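You operate a simulated robot arm through the tools that you are given. There is no shell and no other tool.

You are at the controls of a simulated robot arm. One attempt, no reset.

## Task
Build the stack with the card's top sieve, clamp it and set the time.
Fine: nest that sieve on the blue one, fit the lid, clamp it, set the dial to the card's time; do not start.

The check looks at the end state, three seconds after you hand in, the way a careful person would. Anything else that was tipped, shoved, dropped, spilled or broken makes it a failure. Lids that push on must go on centred and level and be pressed home; caps that screw on are set level and turned clockwise until they are tight.

## Robot
A 6-joint arm with a three-finger gripper, fixed in place. Base frame: the origin is at the foot of the arm, x ahead of it, y to its left, z up; the work surface is at about z = 80. Units: cm, degrees, N and s.
Its first joint turns from -166.0 to 166.0 degrees. Payload 4.89 kg.
Tool frame: the origin (TCP) lies between the finger pads and is the grasp point; the fingertips stand 3 cm ahead of it; z points along the fingers, y is the line along which they close. Largest opening 16.4 cm; the body of the gripper starts 12.5 cm behind the TCP.
Orientation is told as [roll, pitch, yaw] about the base's x, y, z axes, in that order, counted from this pose: with the fingers straight down and closing along the base's y, the tool's x points along the base's -x, its y along +y and its z along -z.

## Interface
- The arm moves only by the tool play_rows. Its argument "series" is one flat list of numbers, 7 for each row, row after row: the shift along the tool's x, y, z in cm, then the turn, a rotation vector about the tool's x, y, z in degrees, then the finger opening in cm, from 0 to 16.4. In form: [x, y, z, wx, wy, wz, claw, x, y, z, wx, wy, wz, claw, ...]. A call has 1 to 20 rows; each row is the pose to reach, as a shift and turn from the pose commanded when the call began, along the tool's axes at that moment. A row lasts 0.2 s, in which the tool goes at most 5 cm and 8.6 degrees; a call with a longer step from one row to the next is refused whole, and so is a gripper value outside its range. A pose out of reach is approached as far as the arm can. The call stops where the force on the tool passes 40 N (or 10 N more than at its start, if that is more) or the arm is blocked; 0.2 s more then pass. The fingers move at their own pace (about 10.8 cm/s each) and stop on an object; they squeeze with about 42 N. The grip force told is the motor's: it shows also when the fingers shut on nothing. Time passes only in rows, and 0.2 s behind the last, so rows that repeat a pose let the fingers close. The reply holds the time, the measured pose of the TCP, the force on the tool along the base axes, the opening and the grip force, in the units named above and with some noise, with the torque about the TCP (base axes, N m) and any sound that the robot's microphone picked up.
- Cameras (640 x 400 px; columns grow to the right, rows downward): "scene" is fixed at [21.99, -64.87, 166.53]; the picture's right is [0.60, -0.80, 0.00], its down [-0.48, -0.36, -0.80] and it looks along [0.64, 0.48, -0.60] (base axes); focal length 294 px, centre (320, 200). "wrist" rides on the gripper at [7.6, -0.2, -15.2] in the tool frame; the picture's right is [0.02, 1.00, 0.00], its down [-0.88, 0.02, -0.47] and it looks along [-0.47, 0.01, 0.88] (tool axes); focal length 247 px, centre (320, 200). There is no depth. A picture from a camera that has moved, and an enlarged one, comes with that camera's place and axes in the base frame and with its lens.
- camera(camera): a new picture of that camera. No time passes.
- slide_trunk(by): slides the trunk up (or, below 0, down) by that many cm; the arm rides with it, the base frame stays. It gives what a move gives, with no picture.
- inspect(camera, box): a new picture of the part [left, top, right, bottom] of that camera's present view, enlarged. No time passes.
- close_job(): hands the job in; it is judged then, once.

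Nothing tells you positions but the pictures and the camera data. Unless the task says otherwise, let go and move clear before handing in.

The tools are called after "Call:" as name(argument=value, ...) on one line, values as JSON. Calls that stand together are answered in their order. play_rows: Moves the arm, as the interface text tells. Its arguments: {"type":"object","properties":{"series":{"type":"array"}},"required":["series"]} The other tools are called the same way: slide_trunk (by) slides the trunk up or down; camera (camera) takes a picture; inspect (camera, box) takes an enlarged picture of a part of a camera's view; close_job () hands the job in.

At the start:

```text
t: 0.0
position: [70.06, -4.44, 134.93]
tool_rot: [0.0, 0.0, 0.1]
wrist_force: [-0.1, 0.2, -0.2]
moment: [0.0, 0.01, 0.04]
width: 16.39
grip_force: 0.1
trunk travel left (down, up): [-17.5, 21.5]
```

scene: 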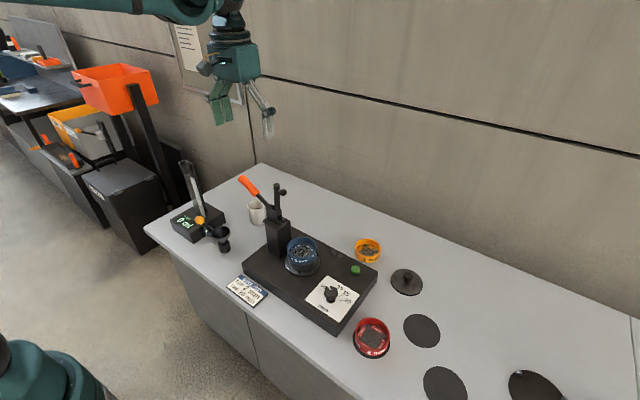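
wrist: 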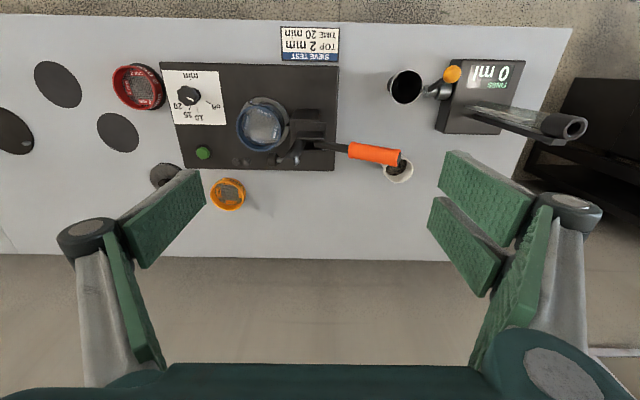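

I see a sieve shaker with a blue sieve on it, a lever clamp, a dial, a card, and red and yellow sieves with a lid nearby. I'll enlarge the card, the sieves and the dial first.

Call:
inspect(camera="wrist", box=[270, 15, 350, 65])

Call:
inspect(camera="wrist", box=[100, 50, 260, 220])

Call:
inspect(camera="wrist", box=[220, 60, 420, 200])

Call:
inspect(camera="scene", box=[220, 160, 440, 360])

Call:
inspect(camera="scene", box=[300, 270, 400, 360])

Call:
inspect(camera="scene", box=[160, 10, 220, 110])

```text
8.00 times, centred on (310, 40) of wrist
camera zoom: at [62.46, -4.59, 150.28], right [-0.02, 1.0, 0.0], down [0.88, 0.02, 0.47], along [0.47, 0.01, -0.88], focal length 1976 px, centre (400, 1480)
```

zoom: 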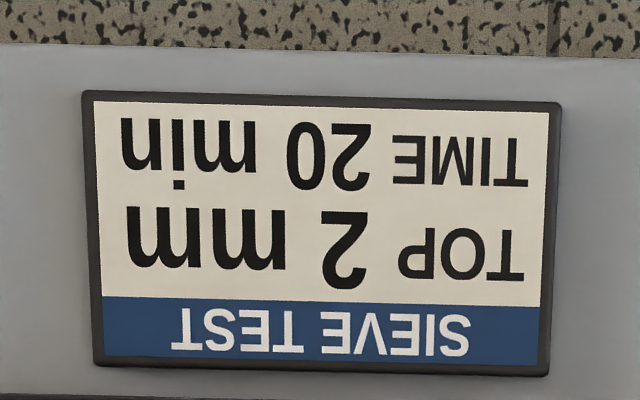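

```text
2.35 times, centred on (180, 135) of wrist
camera zoom: at [62.46, -4.59, 150.28], right [-0.02, 1.0, 0.0], down [0.88, 0.02, 0.47], along [0.47, 0.01, -0.88], focal length 581 px, centre (649, 353)
```

zoom: 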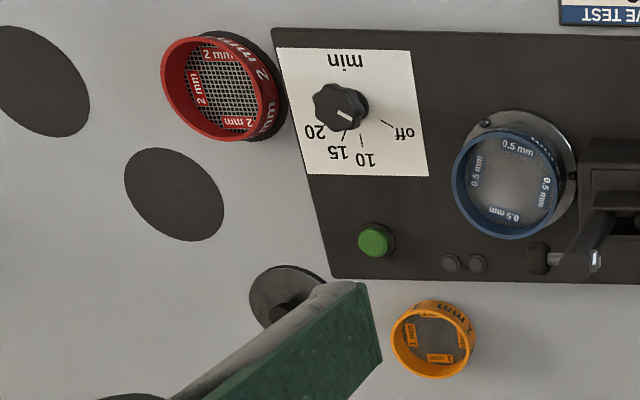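

```text
2.86 times, centred on (320, 130) of wrist
camera zoom: at [62.46, -4.59, 150.28], right [-0.02, 1.0, 0.0], down [0.88, 0.02, 0.47], along [0.47, 0.01, -0.88], focal length 706 px, centre (320, 400)
```

zoom: 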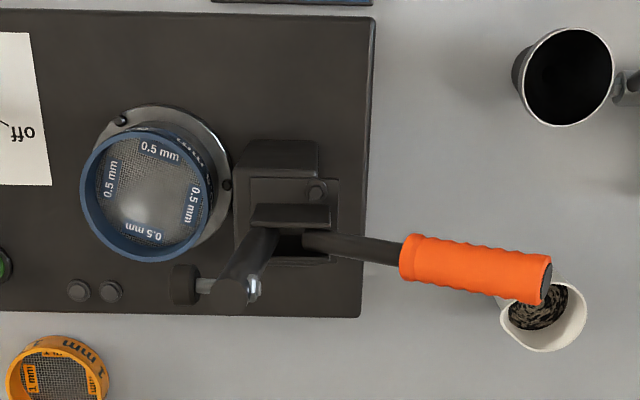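

```text
2.00 times, centred on (330, 260) of scene
camera zoom: at [21.99, -64.87, 166.53], right [0.6, -0.8, 0.0], down [-0.48, -0.36, -0.8], along [0.64, 0.48, -0.6], focal length 589 px, centre (300, 80)
```

zoom: 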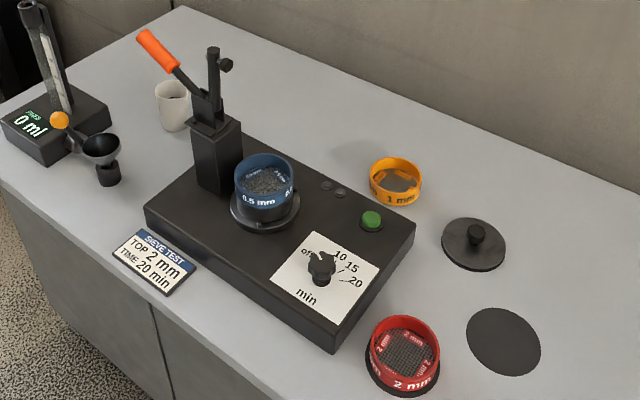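

```text
4.44 times, centred on (350, 315) of scene
camera zoom: at [21.99, -64.87, 166.53], right [0.6, -0.8, 0.0], down [-0.48, -0.36, -0.8], along [0.64, 0.48, -0.6], focal length 1308 px, centre (187, -311)
```

zoom: 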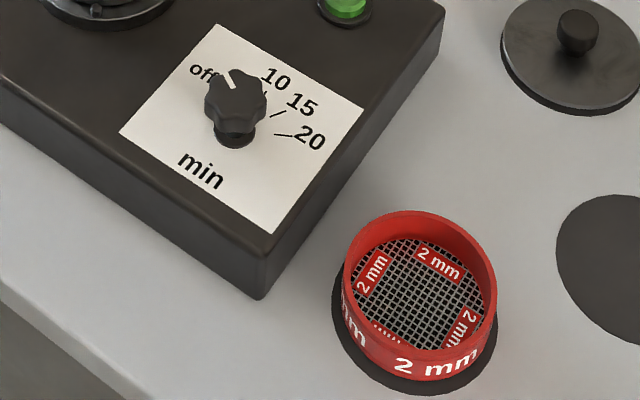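

```text
4.00 times, centred on (190, 60) of scene
camera zoom: at [21.99, -64.87, 166.53], right [0.6, -0.8, 0.0], down [-0.48, -0.36, -0.8], along [0.64, 0.48, -0.6], focal length 1178 px, centre (840, 760)
```

zoom: 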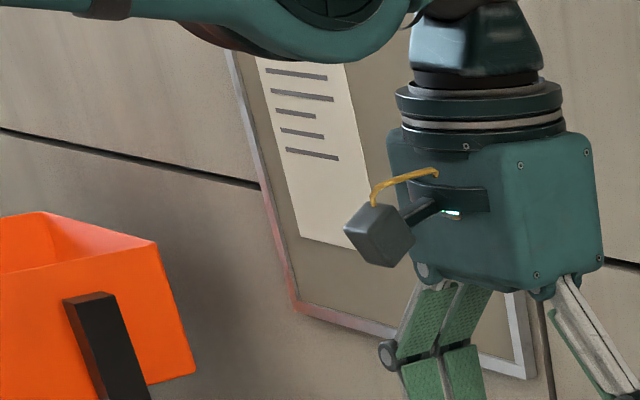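

The card asks for the 2 mm sieve (the red one) and 20 min. Red is near (67, -50), blue on the shaker near (75, -18), and the lid near (93, -50), which is far out. I'll move above the red sieve with the fingers turned to close along x.

Call:
play_rows(series=[0.2, -3.8, 0, 0, 0, -7.5, 16.4, 0.4, -7.6, 0, 0, 0, -15, 16.4, 0.6, -11.4, 0, 0, 0, -22.5, 16.4, 0.9, -15.2, 0, 0, 0, -30, 16.4, 1.1, -19, 0, 0, 0, -37.5, 16.4, 1.3, -22.8, 0, 0, 0, -45, 16.4, 1.5, -26.6, 0, 0, 0, -52.5, 16.4, 1.7, -30.4, 0, 0, 0, -60, 16.4, 1.9, -34.2, 0, 0, 0, -67.5, 16.4, 2.2, -38, 0, 0, 0, -75, 16.4, 2.4, -41.8, 0, 0, 0, -82.5, 16.4, 2.6, -45.5, 0, 0, 0, -90, 16.4, 2.6, -45.5, 0, 0, 0, -90, 16.4])

Call:
camera(camera="wrist")

Call:
camera(camera="scene")

```text
t: 2.8
position: [67.57, -49.78, 134.79]
tool_rot: [0.0, -0.1, 90.0]
wrist_force: [0.2, -1.5, 0.3]
moment: [0.13, 0.05, -0.01]
width: 16.41
grip_force: 0.1
trunk travel left (down, up): [-17.5, 21.5]
```

```text
taken
camera wrist: at [67.75, -57.5, 150.15], right [-1.0, -0.02, 0.0], down [-0.02, 0.88, 0.47], along [-0.01, 0.47, -0.88], focal length 247 px, centre (320, 200)
```

wrist: 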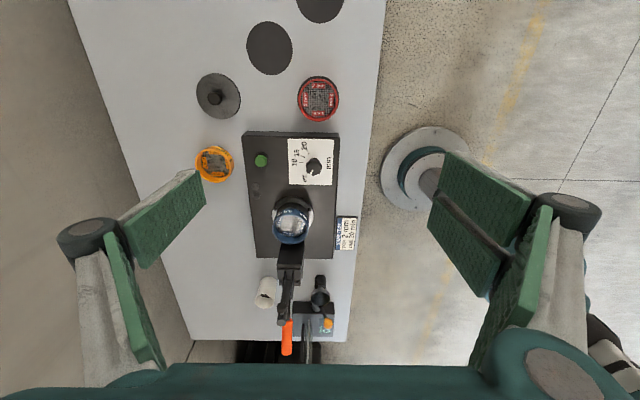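

```text
taken
```

scene: 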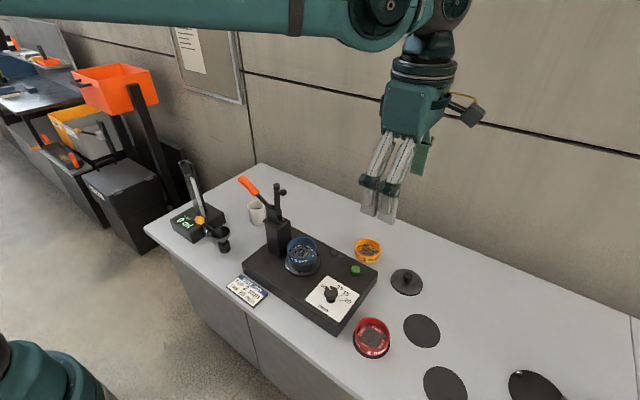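

Call:
inspect(camera="wrist", box=[290, 68, 350, 128])

Call:
inspect(camera="wrist", box=[230, 120, 350, 200])

Call:
inspect(camera="wrist", box=[240, 190, 360, 360])

Call:
inspect(camera="wrist", box=[180, 60, 250, 120])

Call:
inspect(camera="scene", box=[230, 165, 330, 275])

```text
6.67 times, centred on (320, 98) of wrist
camera zoom: at [67.75, -57.5, 150.15], right [-1.0, -0.02, 0.0], down [-0.02, 0.88, 0.47], along [-0.01, 0.47, -0.88], focal length 1646 px, centre (320, 880)
```

zoom: 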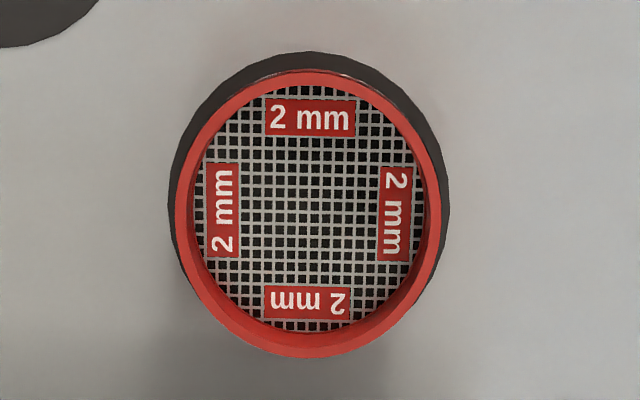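

```text
5.00 times, centred on (290, 160) of wrist
camera zoom: at [67.75, -57.5, 150.15], right [-1.0, -0.02, 0.0], down [-0.02, 0.88, 0.47], along [-0.01, 0.47, -0.88], focal length 1235 px, centre (470, 400)
```

zoom: 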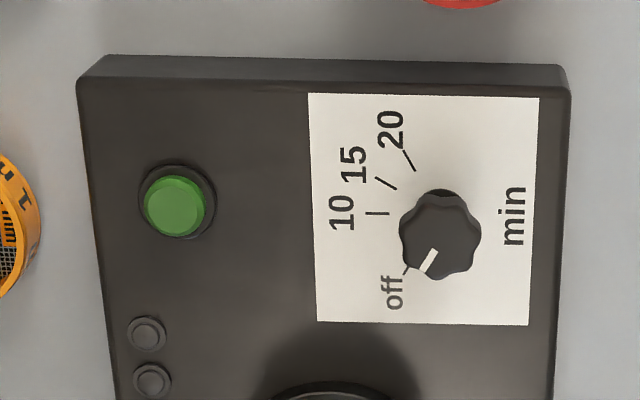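

```text
2.35 times, centred on (300, 275) of wrist
camera zoom: at [67.75, -57.5, 150.15], right [-1.0, -0.02, 0.0], down [-0.02, 0.88, 0.47], along [-0.01, 0.47, -0.88], focal length 581 px, centre (367, 24)
```

zoom: 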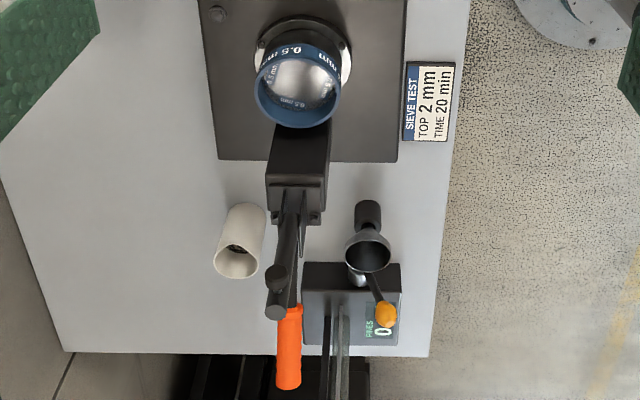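

```text
6.67 times, centred on (215, 90) of wrist
camera zoom: at [67.75, -57.5, 150.15], right [-1.0, -0.02, 0.0], down [-0.02, 0.88, 0.47], along [-0.01, 0.47, -0.88], focal length 1646 px, centre (1020, 933)
```

zoom: 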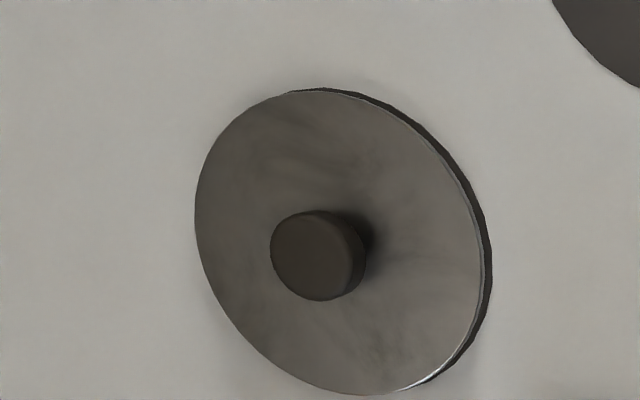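

```text
3.64 times, centred on (280, 220) of scene
camera zoom: at [21.99, -64.87, 166.53], right [0.6, -0.8, 0.0], down [-0.48, -0.36, -0.8], along [0.64, 0.48, -0.6], focal length 1071 px, centre (466, 127)
```

zoom: 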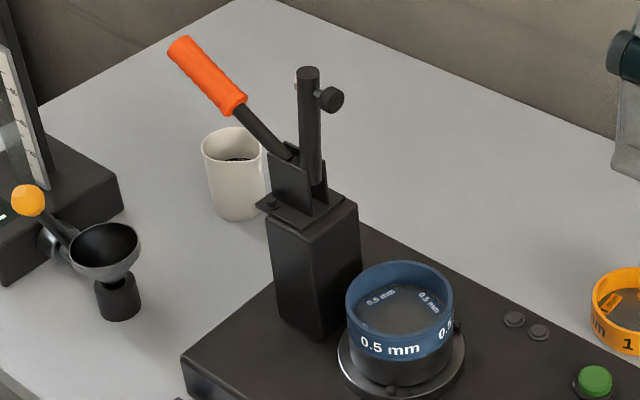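

Call:
inspect(camera="scene", box=[345, 310, 400, 365])

Call:
inspect(camera="scene", box=[275, 230, 330, 285])

Call:
inspect(camera="scene", box=[380, 260, 440, 300])

```text
7.27 times, centred on (372, 338) of scene
camera zoom: at [21.99, -64.87, 166.53], right [0.6, -0.8, 0.0], down [-0.48, -0.36, -0.8], along [0.64, 0.48, -0.6], focal length 2141 px, centre (-62, -800)
```

zoom: 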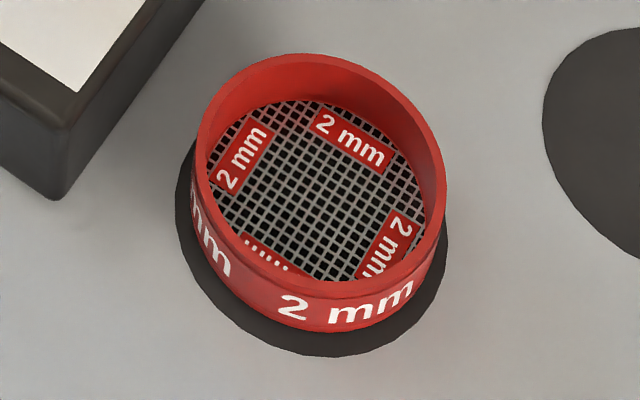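

```text
7.27 times, centred on (302, 258) of scene
camera zoom: at [21.99, -64.87, 166.53], right [0.6, -0.8, 0.0], down [-0.48, -0.36, -0.8], along [0.64, 0.48, -0.6], focal length 2141 px, centre (447, -218)
```

zoom: 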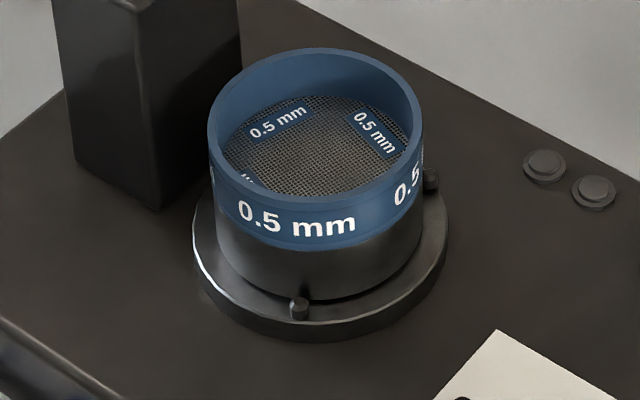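

```text
10.00 times, centred on (410, 280) of scene
camera zoom: at [21.99, -64.87, 166.53], right [0.6, -0.8, 0.0], down [-0.48, -0.36, -0.8], along [0.64, 0.48, -0.6], focal length 2944 px, centre (-580, -600)
```

zoom: 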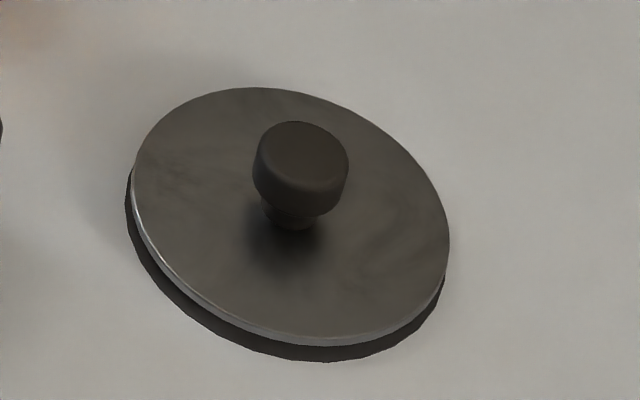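

Red's rim is near (67.8, -50.3), with the top at about z = 83.7. I'll descend to z = 100 above it and look again.

Call:
play_rows(series=[0.1, -0.1, 4.5, 0, 0, 0, 16.4, 0.3, -0.2, 9, 0, 0, 0, 16.4, 0.5, -0.2, 13.5, 0, 0, 0, 16.4, 0.5, -0.2, 18, 0, 0, 0, 16.4, 0.5, -0.2, 22.5, 0, 0, 0, 16.4, 0.5, -0.2, 27, 0, 0, 0, 16.4, 0.5, -0.2, 31, 0, 0, 0, 16.4, 0.5, -0.2, 34.8, 0, 0, 0, 16.4, 0.5, -0.2, 34.8, 0, 0, 0, 16.4])

Call:
camera(camera="wrist")

Call:
camera(camera="scene")

```text
t: 4.8
position: [67.7, -50.09, 99.82]
tool_rot: [0.0, 0.1, 90.0]
wrist_force: [0.7, -0.1, -0.6]
moment: [0.04, -0.01, 0.0]
width: 16.38
grip_force: 0.0
trunk travel left (down, up): [-17.5, 21.5]
```

```text
taken
camera wrist: at [67.9, -57.8, 115.25], right [-1.0, -0.02, 0.0], down [-0.02, 0.88, 0.47], along [-0.01, 0.47, -0.88], focal length 247 px, centre (320, 200)
```

wrist: 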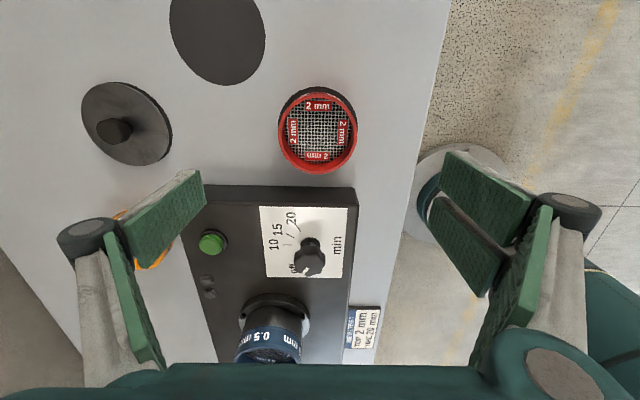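

```text
taken
```

scene: 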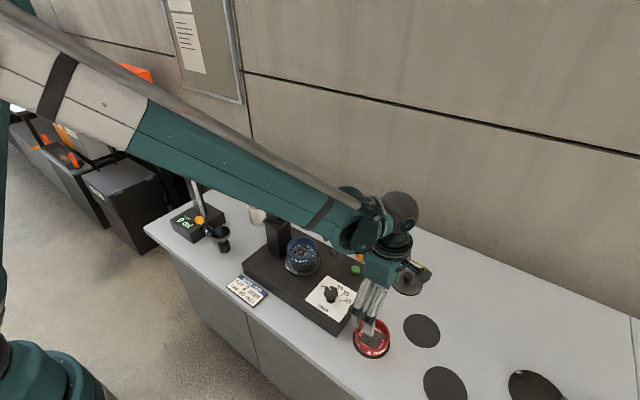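

Call:
inspect(camera="wrist", box=[265, 75, 375, 185])

Call:
inspect(camera="wrist", box=[70, 70, 190, 180])

```text
3.64 times, centred on (320, 130) of wrist
camera zoom: at [67.9, -57.8, 115.25], right [-1.0, -0.02, 0.0], down [-0.02, 0.88, 0.47], along [-0.01, 0.47, -0.88], focal length 898 px, centre (320, 454)
```

zoom: 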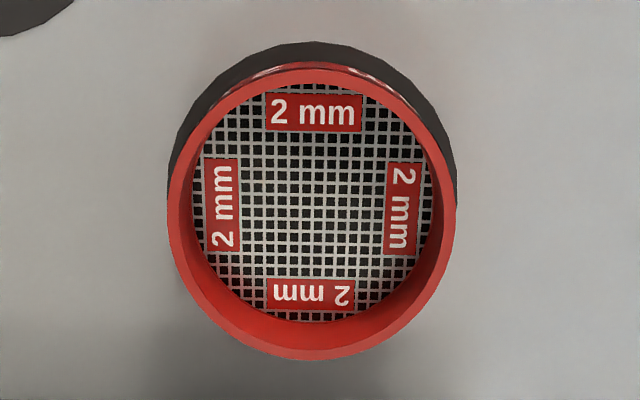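

```text
3.64 times, centred on (130, 125) of wrist
camera zoom: at [67.9, -57.8, 115.25], right [-1.0, -0.02, 0.0], down [-0.02, 0.88, 0.47], along [-0.01, 0.47, -0.88], focal length 898 px, centre (1011, 473)
```

zoom: 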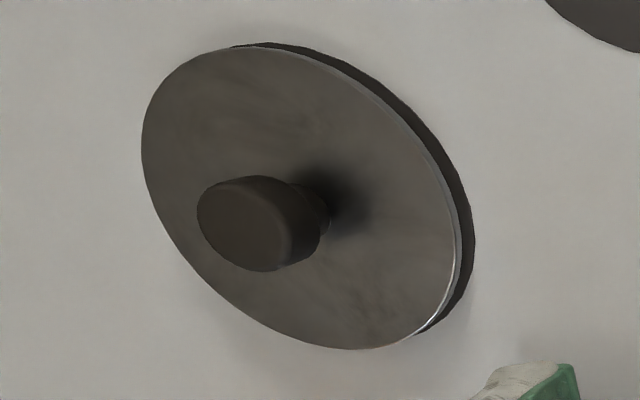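

Call:
play_rows(series=[0.1, -0.2, 4, 0, 0, 0, 16.4, 0.2, -0.2, 8, 0, 0, 0, 16.4, 0.2, -0.2, 11, 0, 0, 0, 16.4, 0.2, -0.2, 13.5, 0, 0, 0, 16.4, 0.2, -0.2, 15.4, 0, 0, 0, 16.4, 0.2, -0.2, 15.4, 0, 0, 0, 16.4])

Call:
camera(camera="wrist")

Call:
inspect(camera="scene", box=[320, 270, 430, 370])

```text
t: 6.2
position: [67.68, -50.63, 84.7]
tool_rot: [0.0, -0.1, 90.0]
wrist_force: [0.0, -0.1, 0.0]
moment: [-0.02, 0.0, 0.0]
width: 16.42
grip_force: 0.0
trunk travel left (down, up): [-17.5, 21.5]
```

```text
taken
camera wrist: at [67.99, -58.24, 99.97], right [-1.0, -0.02, 0.0], down [-0.02, 0.88, 0.47], along [-0.01, 0.47, -0.88], focal length 247 px, centre (320, 200)
```

wrist: 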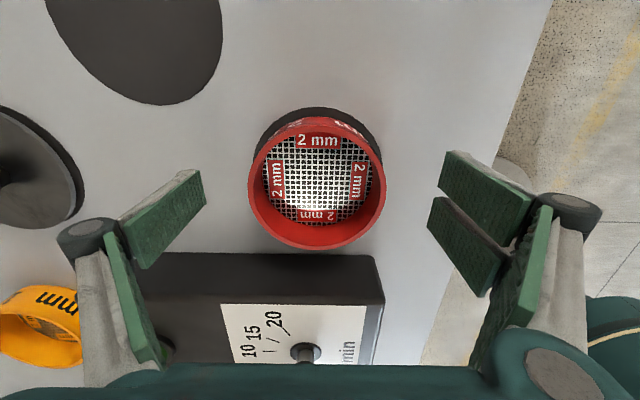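

```text
4.00 times, centred on (375, 320) of scene
camera zoom: at [21.99, -64.87, 166.53], right [0.6, -0.8, 0.0], down [-0.48, -0.36, -0.8], along [0.64, 0.48, -0.6], focal length 1178 px, centre (100, -280)
```

zoom: 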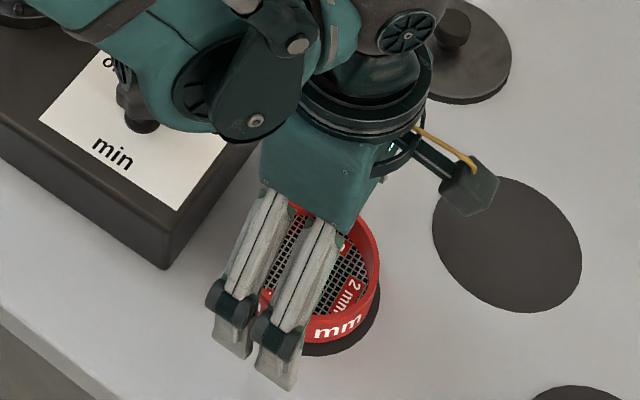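

The red sieve lies centred between the pads, about 0.3 cm toward +x. I'll correct that, lower slightly and close.

Call:
play_rows(series=[0, -0.3, 0.4, 0, 0, 0, 16.4, 0, -0.3, 0.4, 0, 0, 0, 13, 0, -0.3, 0.4, 0, 0, 0, 11, 0, -0.3, 0.4, 0, 0, 0, 9.5, 0, -0.3, 0.4, 0, 0, 0, 9, 0, -0.3, 0.4, 0, 0, 0, 9])

Call:
camera(camera="wrist")

```text
t: 7.6
position: [68.08, -50.62, 84.32]
tool_rot: [0.0, 0.0, 90.0]
wrist_force: [1.3, -0.9, 3.6]
moment: [0.0, -0.21, -0.04]
width: 10.51
grip_force: 42.2
trunk travel left (down, up): [-17.5, 21.5]
```

```text
taken
camera wrist: at [68.27, -58.3, 99.65], right [-1.0, -0.02, 0.0], down [-0.02, 0.88, 0.47], along [-0.01, 0.47, -0.88], focal length 247 px, centre (320, 200)
```

wrist: 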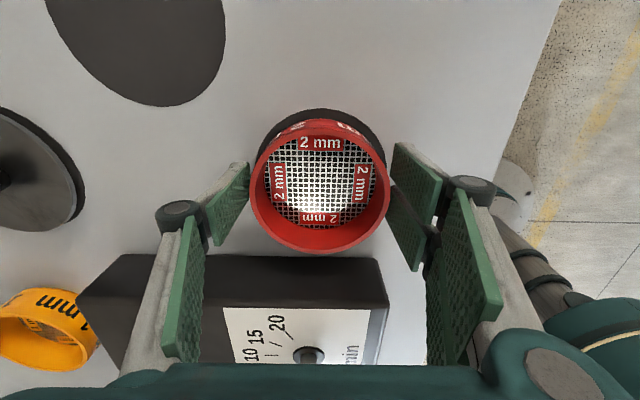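

Red is gripped (10.5 cm wide). I'll lift it and check that it hangs level and nothing else came along.

Call:
play_rows(series=[0, 0, -0.5, 0, 0, 0, 9, 0, 0, -1.5, 0, 0, 0, 9, 0, 0, -4, 0, 0, 0, 9, 0, 0, -8, 0, 0, 0, 9, 0, 0, -12, 0, 0, 0, 9, 0, 0, -16, 0, 0, 0, 9, 0, 0, -20, 0, 0, 0, 9, 0, 0, -24, 0, 0, 0, 9, 0, 0, -26, 0, 0, 0, 9, 0, 0, -26, 0, 0, 0, 9])

Call:
camera(camera="wrist")

Call:
camera(camera="scene")

Call:
inspect(camera="scene", box=[320, 210, 430, 360])

```text
t: 9.8
position: [68.32, -50.61, 110.3]
tool_rot: [0.0, 0.0, 90.0]
wrist_force: [0.1, 0.0, -1.7]
moment: [-0.02, -0.06, 0.01]
width: 10.51
grip_force: 42.3
trunk travel left (down, up): [-17.5, 21.5]
```

```text
taken
camera wrist: at [68.51, -58.27, 125.63], right [-1.0, -0.02, 0.0], down [-0.02, 0.88, 0.47], along [-0.01, 0.47, -0.88], focal length 247 px, centre (320, 200)
```

wrist: 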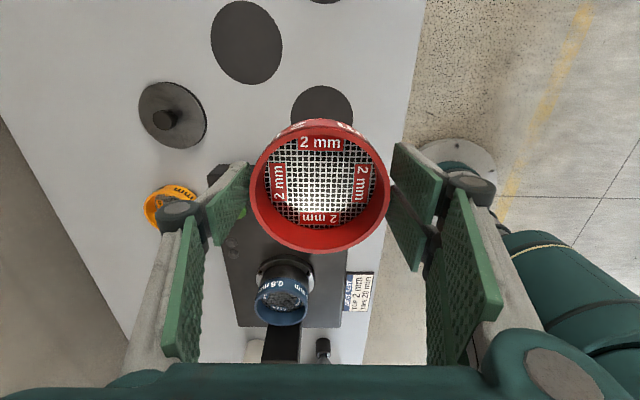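

```text
taken
```

scene: 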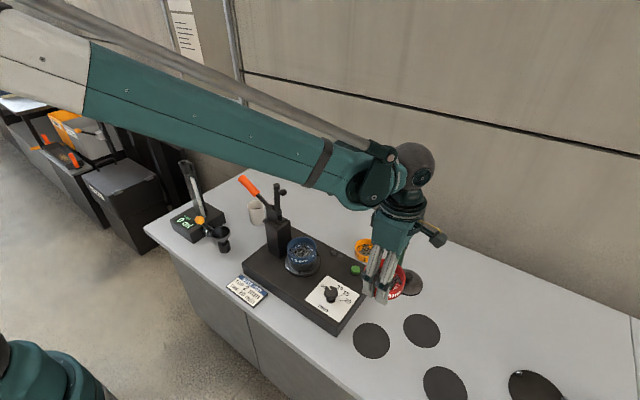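

```text
2.67 times, centred on (375, 285) of scene
camera zoom: at [21.99, -64.87, 166.53], right [0.6, -0.8, 0.0], down [-0.48, -0.36, -0.8], along [0.64, 0.48, -0.6], focal length 785 px, centre (173, -27)
```

zoom: 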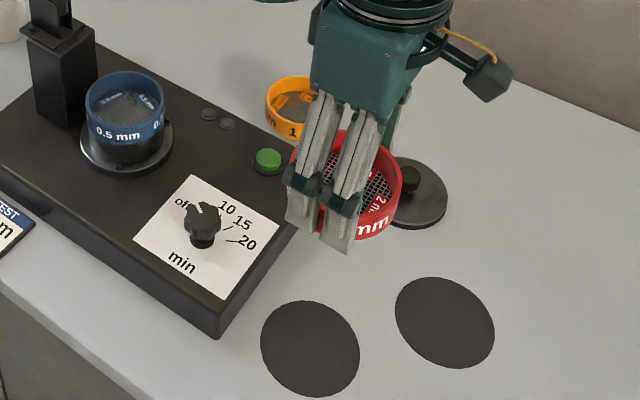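

Call:
inspect(camera="wrist", box=[240, 245, 330, 335])

Call:
inspect(camera="wrist", box=[240, 110, 400, 260])

```text
4.44 times, centred on (285, 290) of wrist
camera zoom: at [68.51, -58.27, 125.63], right [-1.0, -0.02, 0.0], down [-0.02, 0.88, 0.47], along [-0.01, 0.47, -0.88], focal length 1098 px, centre (476, -200)
```

zoom: 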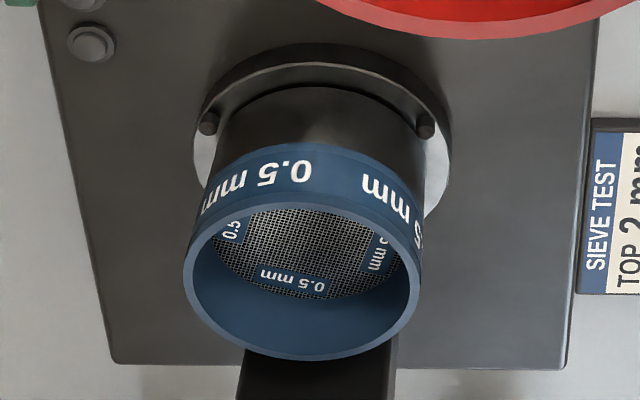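

```text
2.67 times, centred on (320, 185) of wrist
camera zoom: at [68.51, -58.27, 125.63], right [-1.0, -0.02, 0.0], down [-0.02, 0.88, 0.47], along [-0.01, 0.47, -0.88], focal length 659 px, centre (320, 240)
```

zoom: 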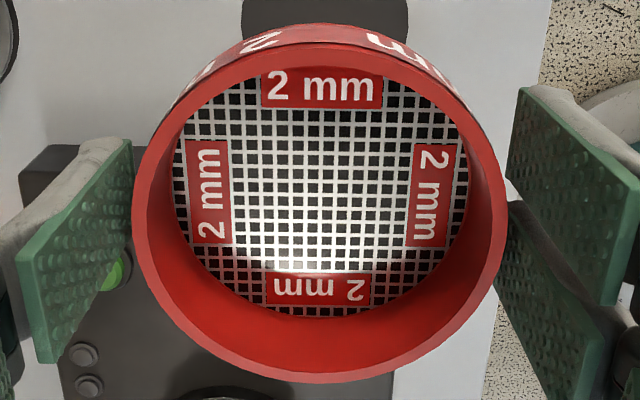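

Red is held level and its spot is empty. I estimate the blue rim at (74.95, -18.2, 94.1), and red sits about +0.4 cm in y from the TCP. I'll carry it over at height and then compare.

Call:
play_rows(series=[-2, -0.4, 0, 0, 0, 0, 9, -6, -1.2, 0, 0, 0, 0, 9, -10, -2.1, 0, 0, 0, 0, 9, -14, -3, 0, 0, 0, 0, 9, -18, -3.8, 0, 0, 0, 0, 9, -22, -4.7, 0, 0, 0, 0, 9, -26, -5.6, 0, 0, 0, 0, 9, -29, -6.3, 0, 0, 0, 0, 9, -31, -6.7, 0, 0, 0, 0, 9, -32, -6.8, 0, 0, 0, 0, 9, -32, -6.8, 2, 0, 0, 0, 9, -32, -6.8, 4, 0, 0, 0, 9, -32, -6.8, 4, 0, 0, 0, 9])

Call:
camera(camera="wrist")

Call:
camera(camera="scene")

Call:
inspect(camera="scene", box=[240, 160, 370, 290])

```text
t: 12.6
position: [74.98, -18.87, 106.35]
tool_rot: [0.0, 0.0, 90.0]
wrist_force: [0.2, -0.1, -1.1]
moment: [0.0, 0.01, -0.01]
width: 10.54
grip_force: 41.5
trunk travel left (down, up): [-17.5, 21.5]
```

```text
taken
camera wrist: at [75.16, -26.53, 121.74], right [-1.0, -0.02, 0.0], down [-0.02, 0.88, 0.47], along [-0.01, 0.47, -0.88], focal length 247 px, centre (320, 200)
```

wrist: 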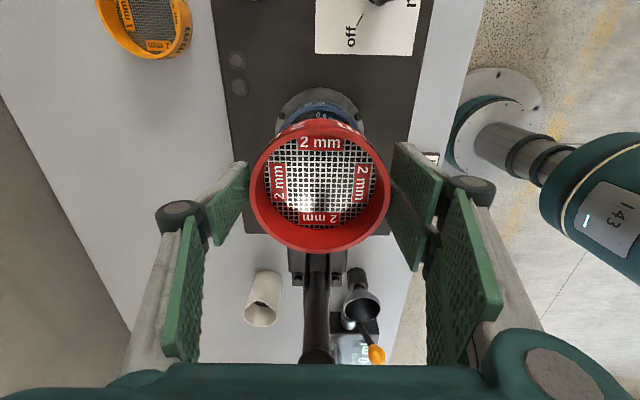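

```text
taken
```

scene: 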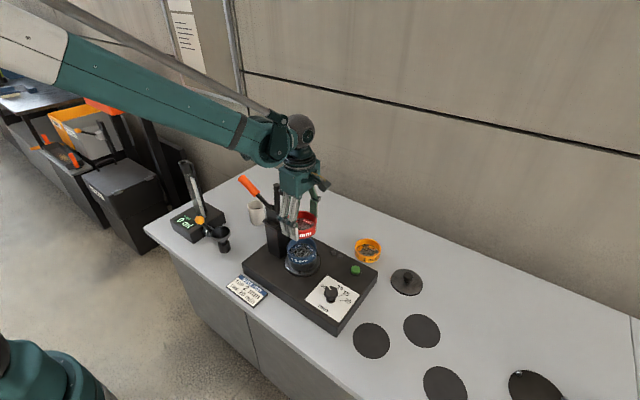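

```text
3.08 times, centred on (305, 225) of scene
camera zoom: at [21.99, -64.87, 166.53], right [0.6, -0.8, 0.0], down [-0.48, -0.36, -0.8], along [0.64, 0.48, -0.6], focal length 906 px, centre (366, 123)
```

zoom: 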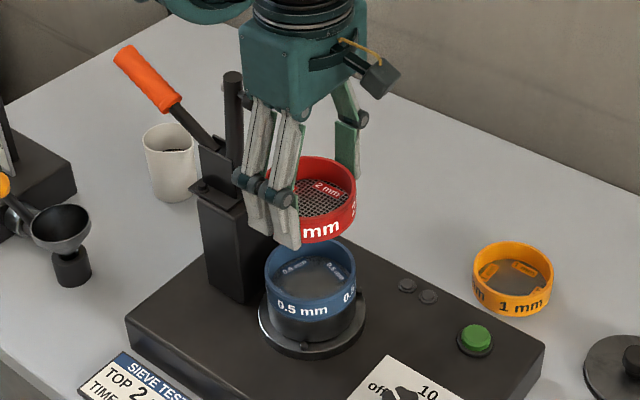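

Call:
inspect(camera="scene", box=[275, 195, 335, 285])

Call:
inspect(camera="wrist", box=[240, 80, 400, 180])

```text
4.44 times, centred on (305, 240) of scene
camera zoom: at [21.99, -64.87, 166.53], right [0.6, -0.8, 0.0], down [-0.48, -0.36, -0.8], along [0.64, 0.48, -0.6], focal length 1308 px, centre (387, 22)
```

zoom: 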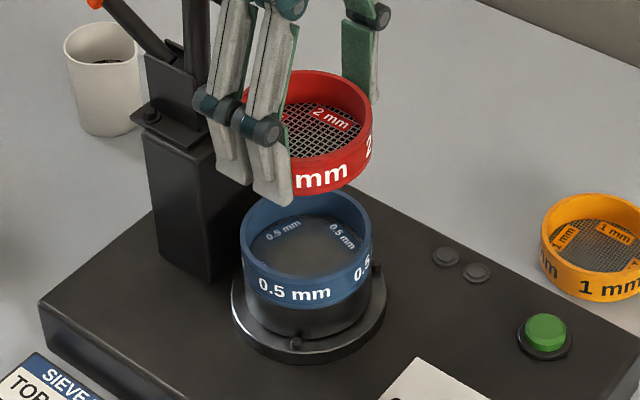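

```text
4.00 times, centred on (320, 130) of wrist
camera zoom: at [75.16, -26.53, 121.74], right [-1.0, -0.02, 0.0], down [-0.02, 0.88, 0.47], along [-0.01, 0.47, -0.88], focal length 988 px, centre (320, 480)
```

zoom: 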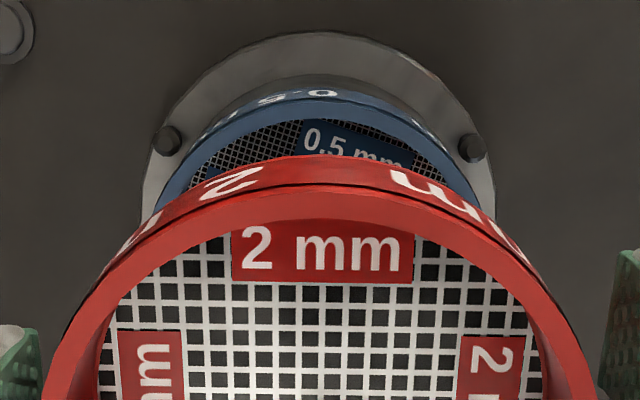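

Red and blue line up to within about 1 mm. I'll shift 0.1 in y and descend to just above the rim.

Call:
play_rows(series=[-0.1, 0, 2, 0, 0, 0, 9, -0.1, 0, 4, 0, 0, 0, 9, -0.1, 0, 5, 0, 0, 0, 9, -0.1, 0, 5.5, 0, 0, 0, 9, -0.1, 0, 5.5, 0, 0, 0, 9])

Call:
inspect(camera="scene", box=[275, 205, 335, 285])

Call:
camera(camera="wrist")

```text
t: 13.8
position: [74.91, -18.68, 100.84]
tool_rot: [0.0, 0.0, 89.9]
wrist_force: [-0.4, 0.1, -1.0]
moment: [-0.01, 0.01, 0.04]
width: 10.54
grip_force: 43.0
trunk travel left (down, up): [-17.5, 21.5]
```

```text
5.00 times, centred on (305, 245) of scene
camera zoom: at [21.99, -64.87, 166.53], right [0.6, -0.8, 0.0], down [-0.48, -0.36, -0.8], along [0.64, 0.48, -0.6], focal length 1472 px, centre (395, -25)
```

zoom: 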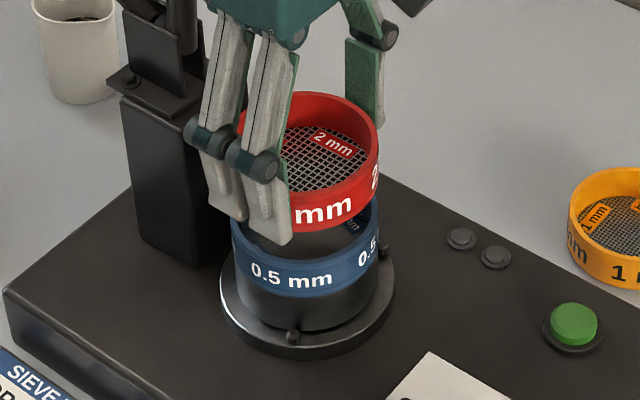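

```text
taken
camera wrist: at [75.2, -26.41, 116.21], right [-1.0, -0.02, 0.0], down [-0.02, 0.88, 0.47], along [-0.01, 0.47, -0.88], focal length 247 px, centre (320, 200)
```

wrist: 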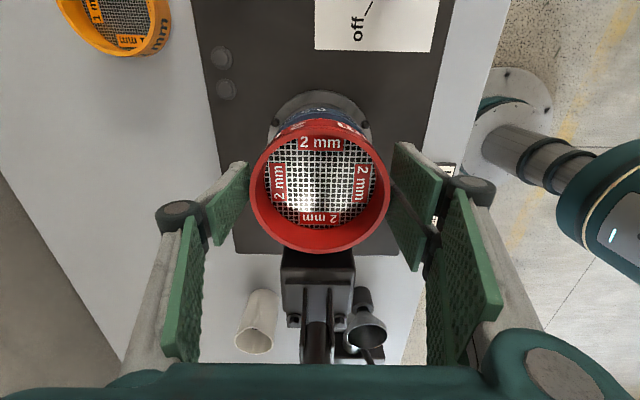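

Call:
play_rows(series=[0, 0, 0.4, 0, 0, 0, 9, 0, 0, 0.8, 0, 0, 0, 9, 0, 0, 1.2, 0, 0, 0, 9, 0, 0, 1.6, 0, 0, 0, 9, 0, 0, 1.9, 0, 0, 0, 9, 0, 0, 2.2, 0, 0, 0, 9, 0, 0, 2.2, 0, 0, 0, 9])

Call:
inspect(camera="scene", box=[275, 205, 335, 285])

Call:
inspect(camera="wrist", box=[240, 70, 400, 180])

```text
t: 15.4
position: [74.93, -18.57, 98.66]
tool_rot: [0.0, -0.1, 90.1]
wrist_force: [-0.8, 0.7, -1.1]
moment: [-0.01, -0.03, 0.02]
width: 10.55
grip_force: 42.0
trunk travel left (down, up): [-17.5, 21.5]
```

```text
5.00 times, centred on (305, 245) of scene
camera zoom: at [21.99, -64.87, 166.53], right [0.6, -0.8, 0.0], down [-0.48, -0.36, -0.8], along [0.64, 0.48, -0.6], focal length 1472 px, centre (395, -25)
```

zoom: 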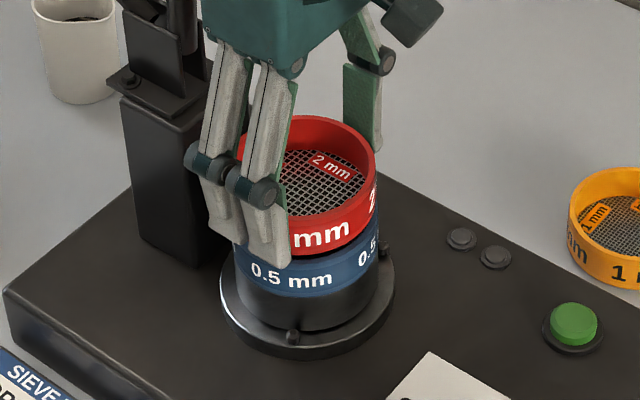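

```text
3.64 times, centred on (320, 125) of wrist
camera zoom: at [75.17, -26.21, 113.96], right [-1.0, -0.02, 0.0], down [-0.02, 0.88, 0.47], along [-0.01, 0.47, -0.88], focal length 898 px, centre (320, 473)
```

zoom: 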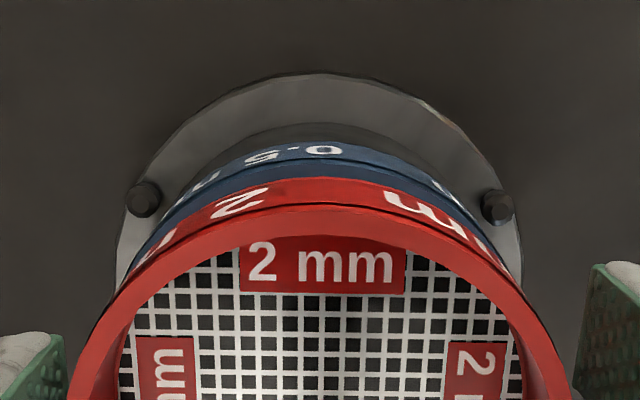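

Call:
play_rows(series=[0, 0, 0.3, 0, 0, 0, 9, 0, 0, 0.6, 0, 0, 0, 9, 0, 0, 0.9, 0, 0, 0, 9, 0, 0, 1.1, 0, 0, 0, 9, 0, 0, 1.3, 0, 0, 0, 9, 0, 0, 1.3, 0, 0, 0, 9])

Call:
inspect(camera="scene", box=[275, 205, 335, 285])

Call:
inspect(camera="wrist", box=[240, 70, 400, 180])

```text
t: 16.8
position: [74.9, -18.51, 97.24]
tool_rot: [0.0, -0.1, 89.9]
wrist_force: [0.9, -0.7, 32.3]
moment: [-0.15, -0.07, 0.05]
width: 10.58
grip_force: 41.6
trunk travel left (down, up): [-17.5, 21.5]
```

```text
5.00 times, centred on (305, 245) of scene
camera zoom: at [21.99, -64.87, 166.53], right [0.6, -0.8, 0.0], down [-0.48, -0.36, -0.8], along [0.64, 0.48, -0.6], focal length 1472 px, centre (395, -25)
```

zoom: 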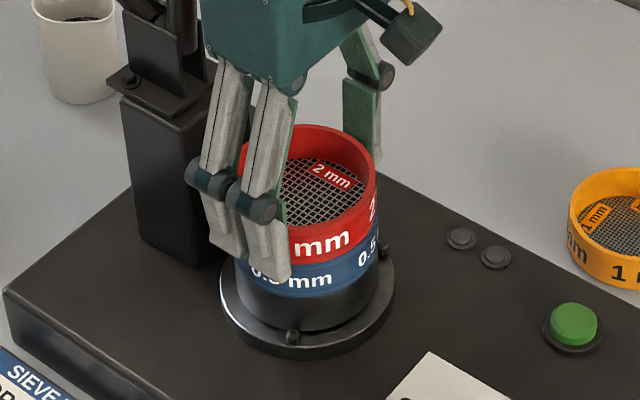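

```text
3.64 times, centred on (320, 125) of wrist
camera zoom: at [75.13, -26.17, 112.65], right [-1.0, -0.02, 0.0], down [-0.02, 0.88, 0.47], along [-0.01, 0.47, -0.88], focal length 898 px, centre (320, 473)
```

zoom: 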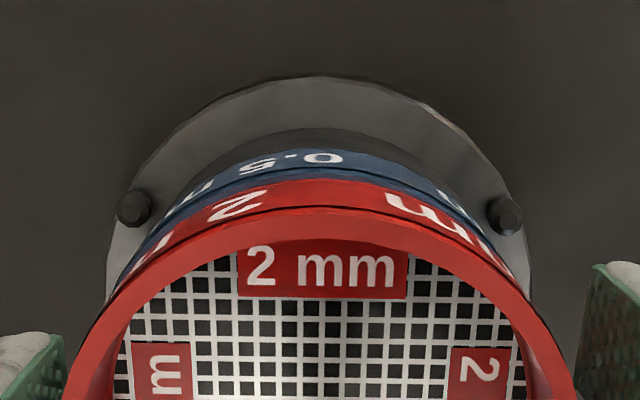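

Red has seated on blue at z ≈ 97.2 with no gap. I'll relax the load, open the fingers and check.

Call:
play_rows(series=[0, 0, -0.1, 0, 0, 0, 9, 0, 0, -0.15, 0, 0, 0, 10, 0, 0, -0.15, 0, 0, 0, 11.5, 0, 0, -0.15, 0, 0, 0, 13, 0, 0, -0.15, 0, 0, 0, 14, 0, 0, -0.15, 0, 0, 0, 14])

Call:
camera(camera="wrist")

Call:
inspect(camera="scene", box=[275, 205, 335, 285])

```text
t: 18.2
position: [74.89, -18.47, 97.37]
tool_rot: [0.0, 0.0, 90.0]
wrist_force: [-0.1, 0.9, -0.4]
moment: [0.01, 0.01, 0.01]
width: 14.02
grip_force: 0.0
trunk travel left (down, up): [-17.5, 21.5]
```

```text
taken
camera wrist: at [75.14, -26.18, 112.77], right [-1.0, -0.02, 0.0], down [-0.02, 0.88, 0.47], along [-0.01, 0.47, -0.88], focal length 247 px, centre (320, 200)
```

wrist: 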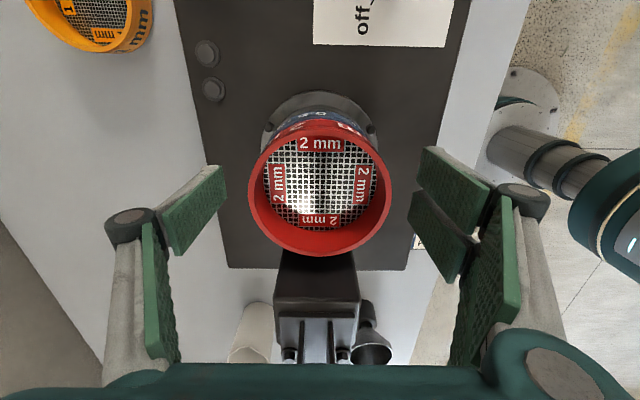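

```text
5.00 times, centred on (305, 245) of scene
camera zoom: at [21.99, -64.87, 166.53], right [0.6, -0.8, 0.0], down [-0.48, -0.36, -0.8], along [0.64, 0.48, -0.6], focal length 1472 px, centre (395, -25)
```

zoom: 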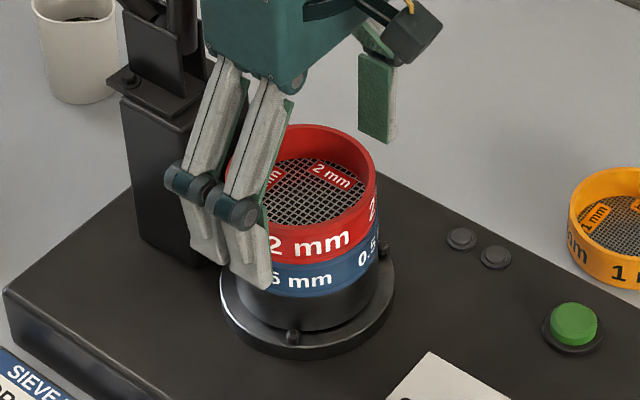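

Red is nested level on blue. Next is the lid near (94, -50), a long reach, so I'll lift clear and swing toward it with the tool turned to yaw ≈ -28 (closing across the radial direction).

Call:
play_rows(series=[0, 0, -4.5, 0, 0, 0, 14, 0, 0, -9.5, 0, 0, 0, 14, 0, 0, -14.5, 0, 0, 0, 14, 0, 0, -19.5, 0, 0, 0, 14, 0, 0, -24, 0, 0, 0, 12, 2, -0.8, -25, 0, 0, 8, 10, 4, -1.6, -25, 0, 0, 16, 8, 6, -2.4, -25, 0, 0, 24, 7, 8, -3.2, -25, 0, 0, 32, 7, 10, -4, -25, 0, 0, 40, 7, 12, -4.8, -25, 0, 0, 48, 7, 14, -5.6, -25, 0, 0, 56, 7, 16, -6.4, -25, 0, 0, 64, 7, 18, -7.2, -25, 0, 0, 72, 7, 20, -8, -25, 0, 0, 80, 7, 22, -8.8, -25, 0, 0, 88, 7, 24, -9.6, -25, 0, 0, 96, 7, 26, -10.3, -25, 0, 0, 104, 7, 27.5, -10.8, -25, 0, 0, 112, 7, 28.5, -11, -25, 0, 0, 118, 7])

Call:
camera(camera="wrist")

Call:
camera(camera="scene")

Call:
inspect(camera="scene", box=[265, 195, 345, 295])

```text
t: 22.4
position: [86.08, -47.0, 122.46]
tool_rot: [0.0, 0.0, -28.1]
wrist_force: [-0.5, 0.3, -0.1]
moment: [-0.02, -0.04, -0.02]
width: 7.0
grip_force: 0.0
trunk travel left (down, up): [-17.5, 21.5]
```

```text
taken
camera wrist: at [79.31, -43.53, 137.85], right [0.45, 0.89, 0.0], down [0.79, -0.4, 0.47], along [0.42, -0.21, -0.88], focal length 247 px, centre (320, 200)
```

wrist: 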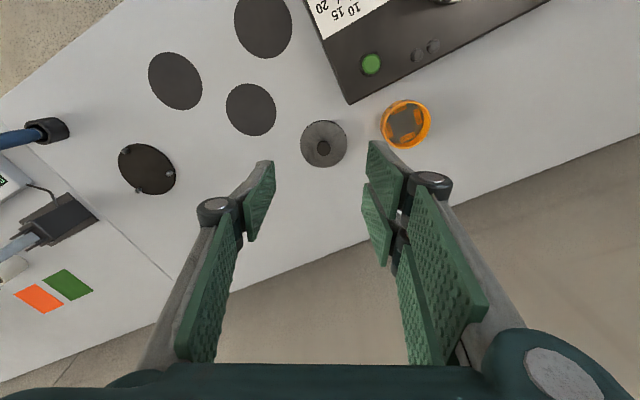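

```text
taken
```

scene: 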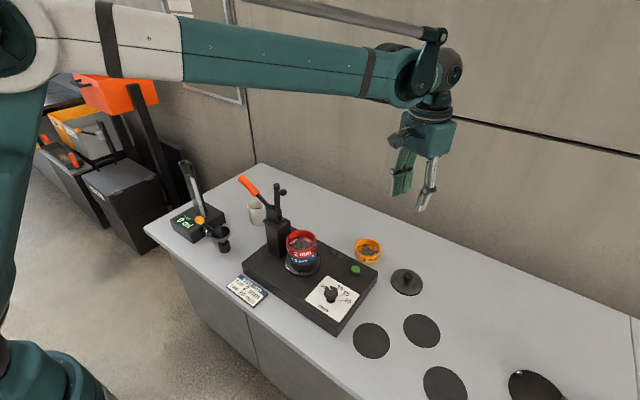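

```text
4.00 times, centred on (305, 245) of scene
camera zoom: at [21.99, -64.87, 166.53], right [0.6, -0.8, 0.0], down [-0.48, -0.36, -0.8], along [0.64, 0.48, -0.6], focal length 1178 px, centre (380, 20)
```

zoom: 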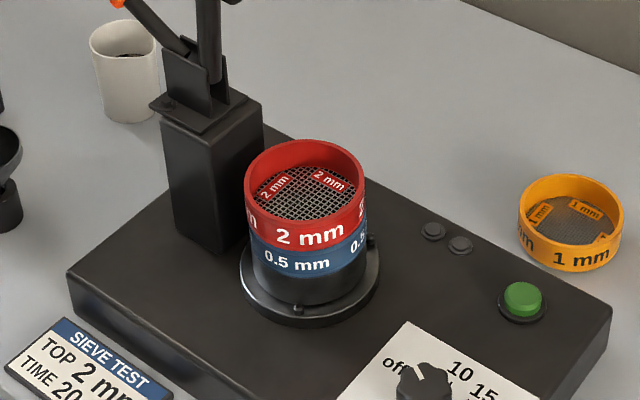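

Call:
inspect(camera="wrist", box=[90, 120, 200, 220])

Call:
inspect(camera="wrist", box=[280, 100, 370, 190])

Call:
inspect(camera="scene", box=[480, 340, 600, 400])

```text
4.00 times, centred on (145, 170) of wrist
camera zoom: at [79.31, -43.53, 137.85], right [0.45, 0.89, 0.0], down [0.79, -0.4, 0.47], along [0.42, -0.21, -0.88], focal length 988 px, centre (1020, 320)
```

zoom: 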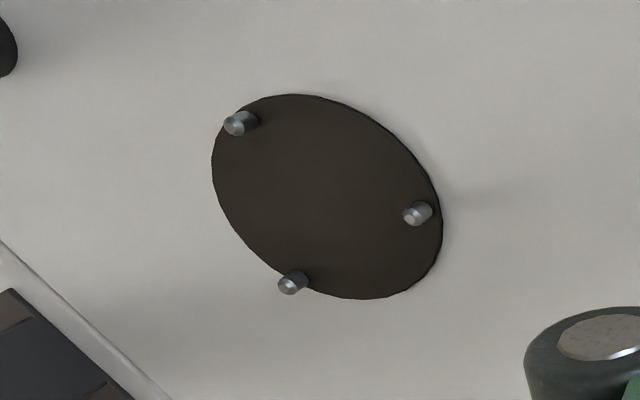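

```text
4.44 times, centred on (325, 145) of wrist
camera zoom: at [79.31, -43.53, 137.85], right [0.45, 0.89, 0.0], down [0.79, -0.4, 0.47], along [0.42, -0.21, -0.88], focal length 1098 px, centre (298, 444)
```

zoom: 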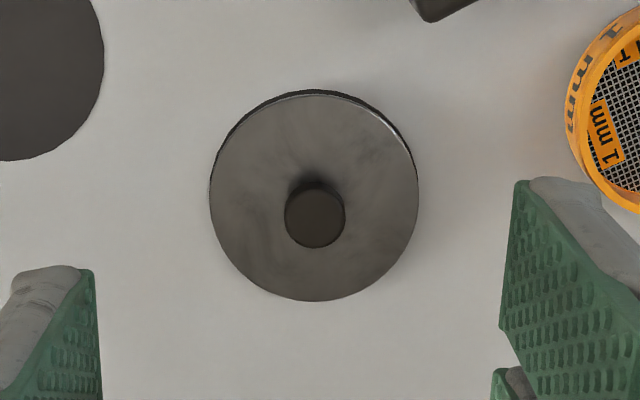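

```text
5.33 times, centred on (540, 370) of scene
camera zoom: at [21.99, -64.87, 166.53], right [0.6, -0.8, 0.0], down [-0.48, -0.36, -0.8], along [0.64, 0.48, -0.6], focal length 1570 px, centre (-853, -707)
```

zoom: 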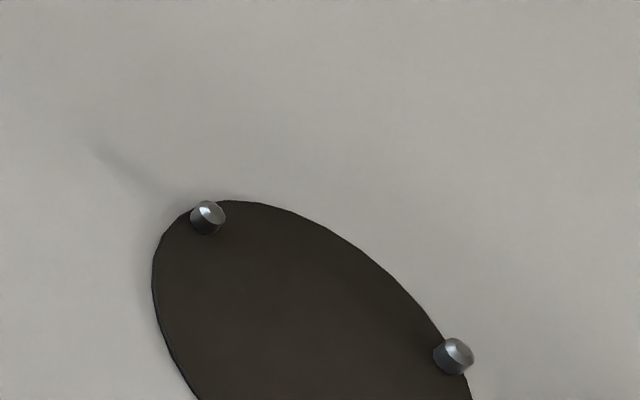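

The lid knob is at about (93.7, -49.9), a radius of about 106. I'll lower the trunk to flatten the arm and gain reach, then see how far out the vertical tool gets.

Call:
slide_trunk(by=-15)

Call:
camera(camera="scene")

```text
t: 24.1
position: [86.01, -46.94, 107.54]
tool_rot: [0.0, -0.1, -28.1]
wrist_force: [0.1, -0.6, 0.5]
moment: [0.01, 0.0, 0.01]
width: 6.99
grip_force: 0.1
trunk travel left (down, up): [-2.5, 36.5]
```

```text
taken
```

scene: 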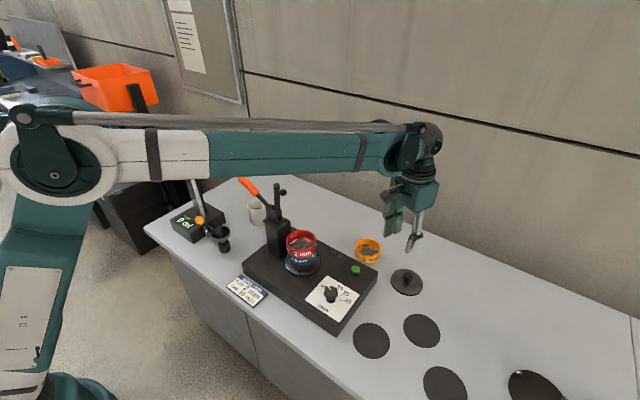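

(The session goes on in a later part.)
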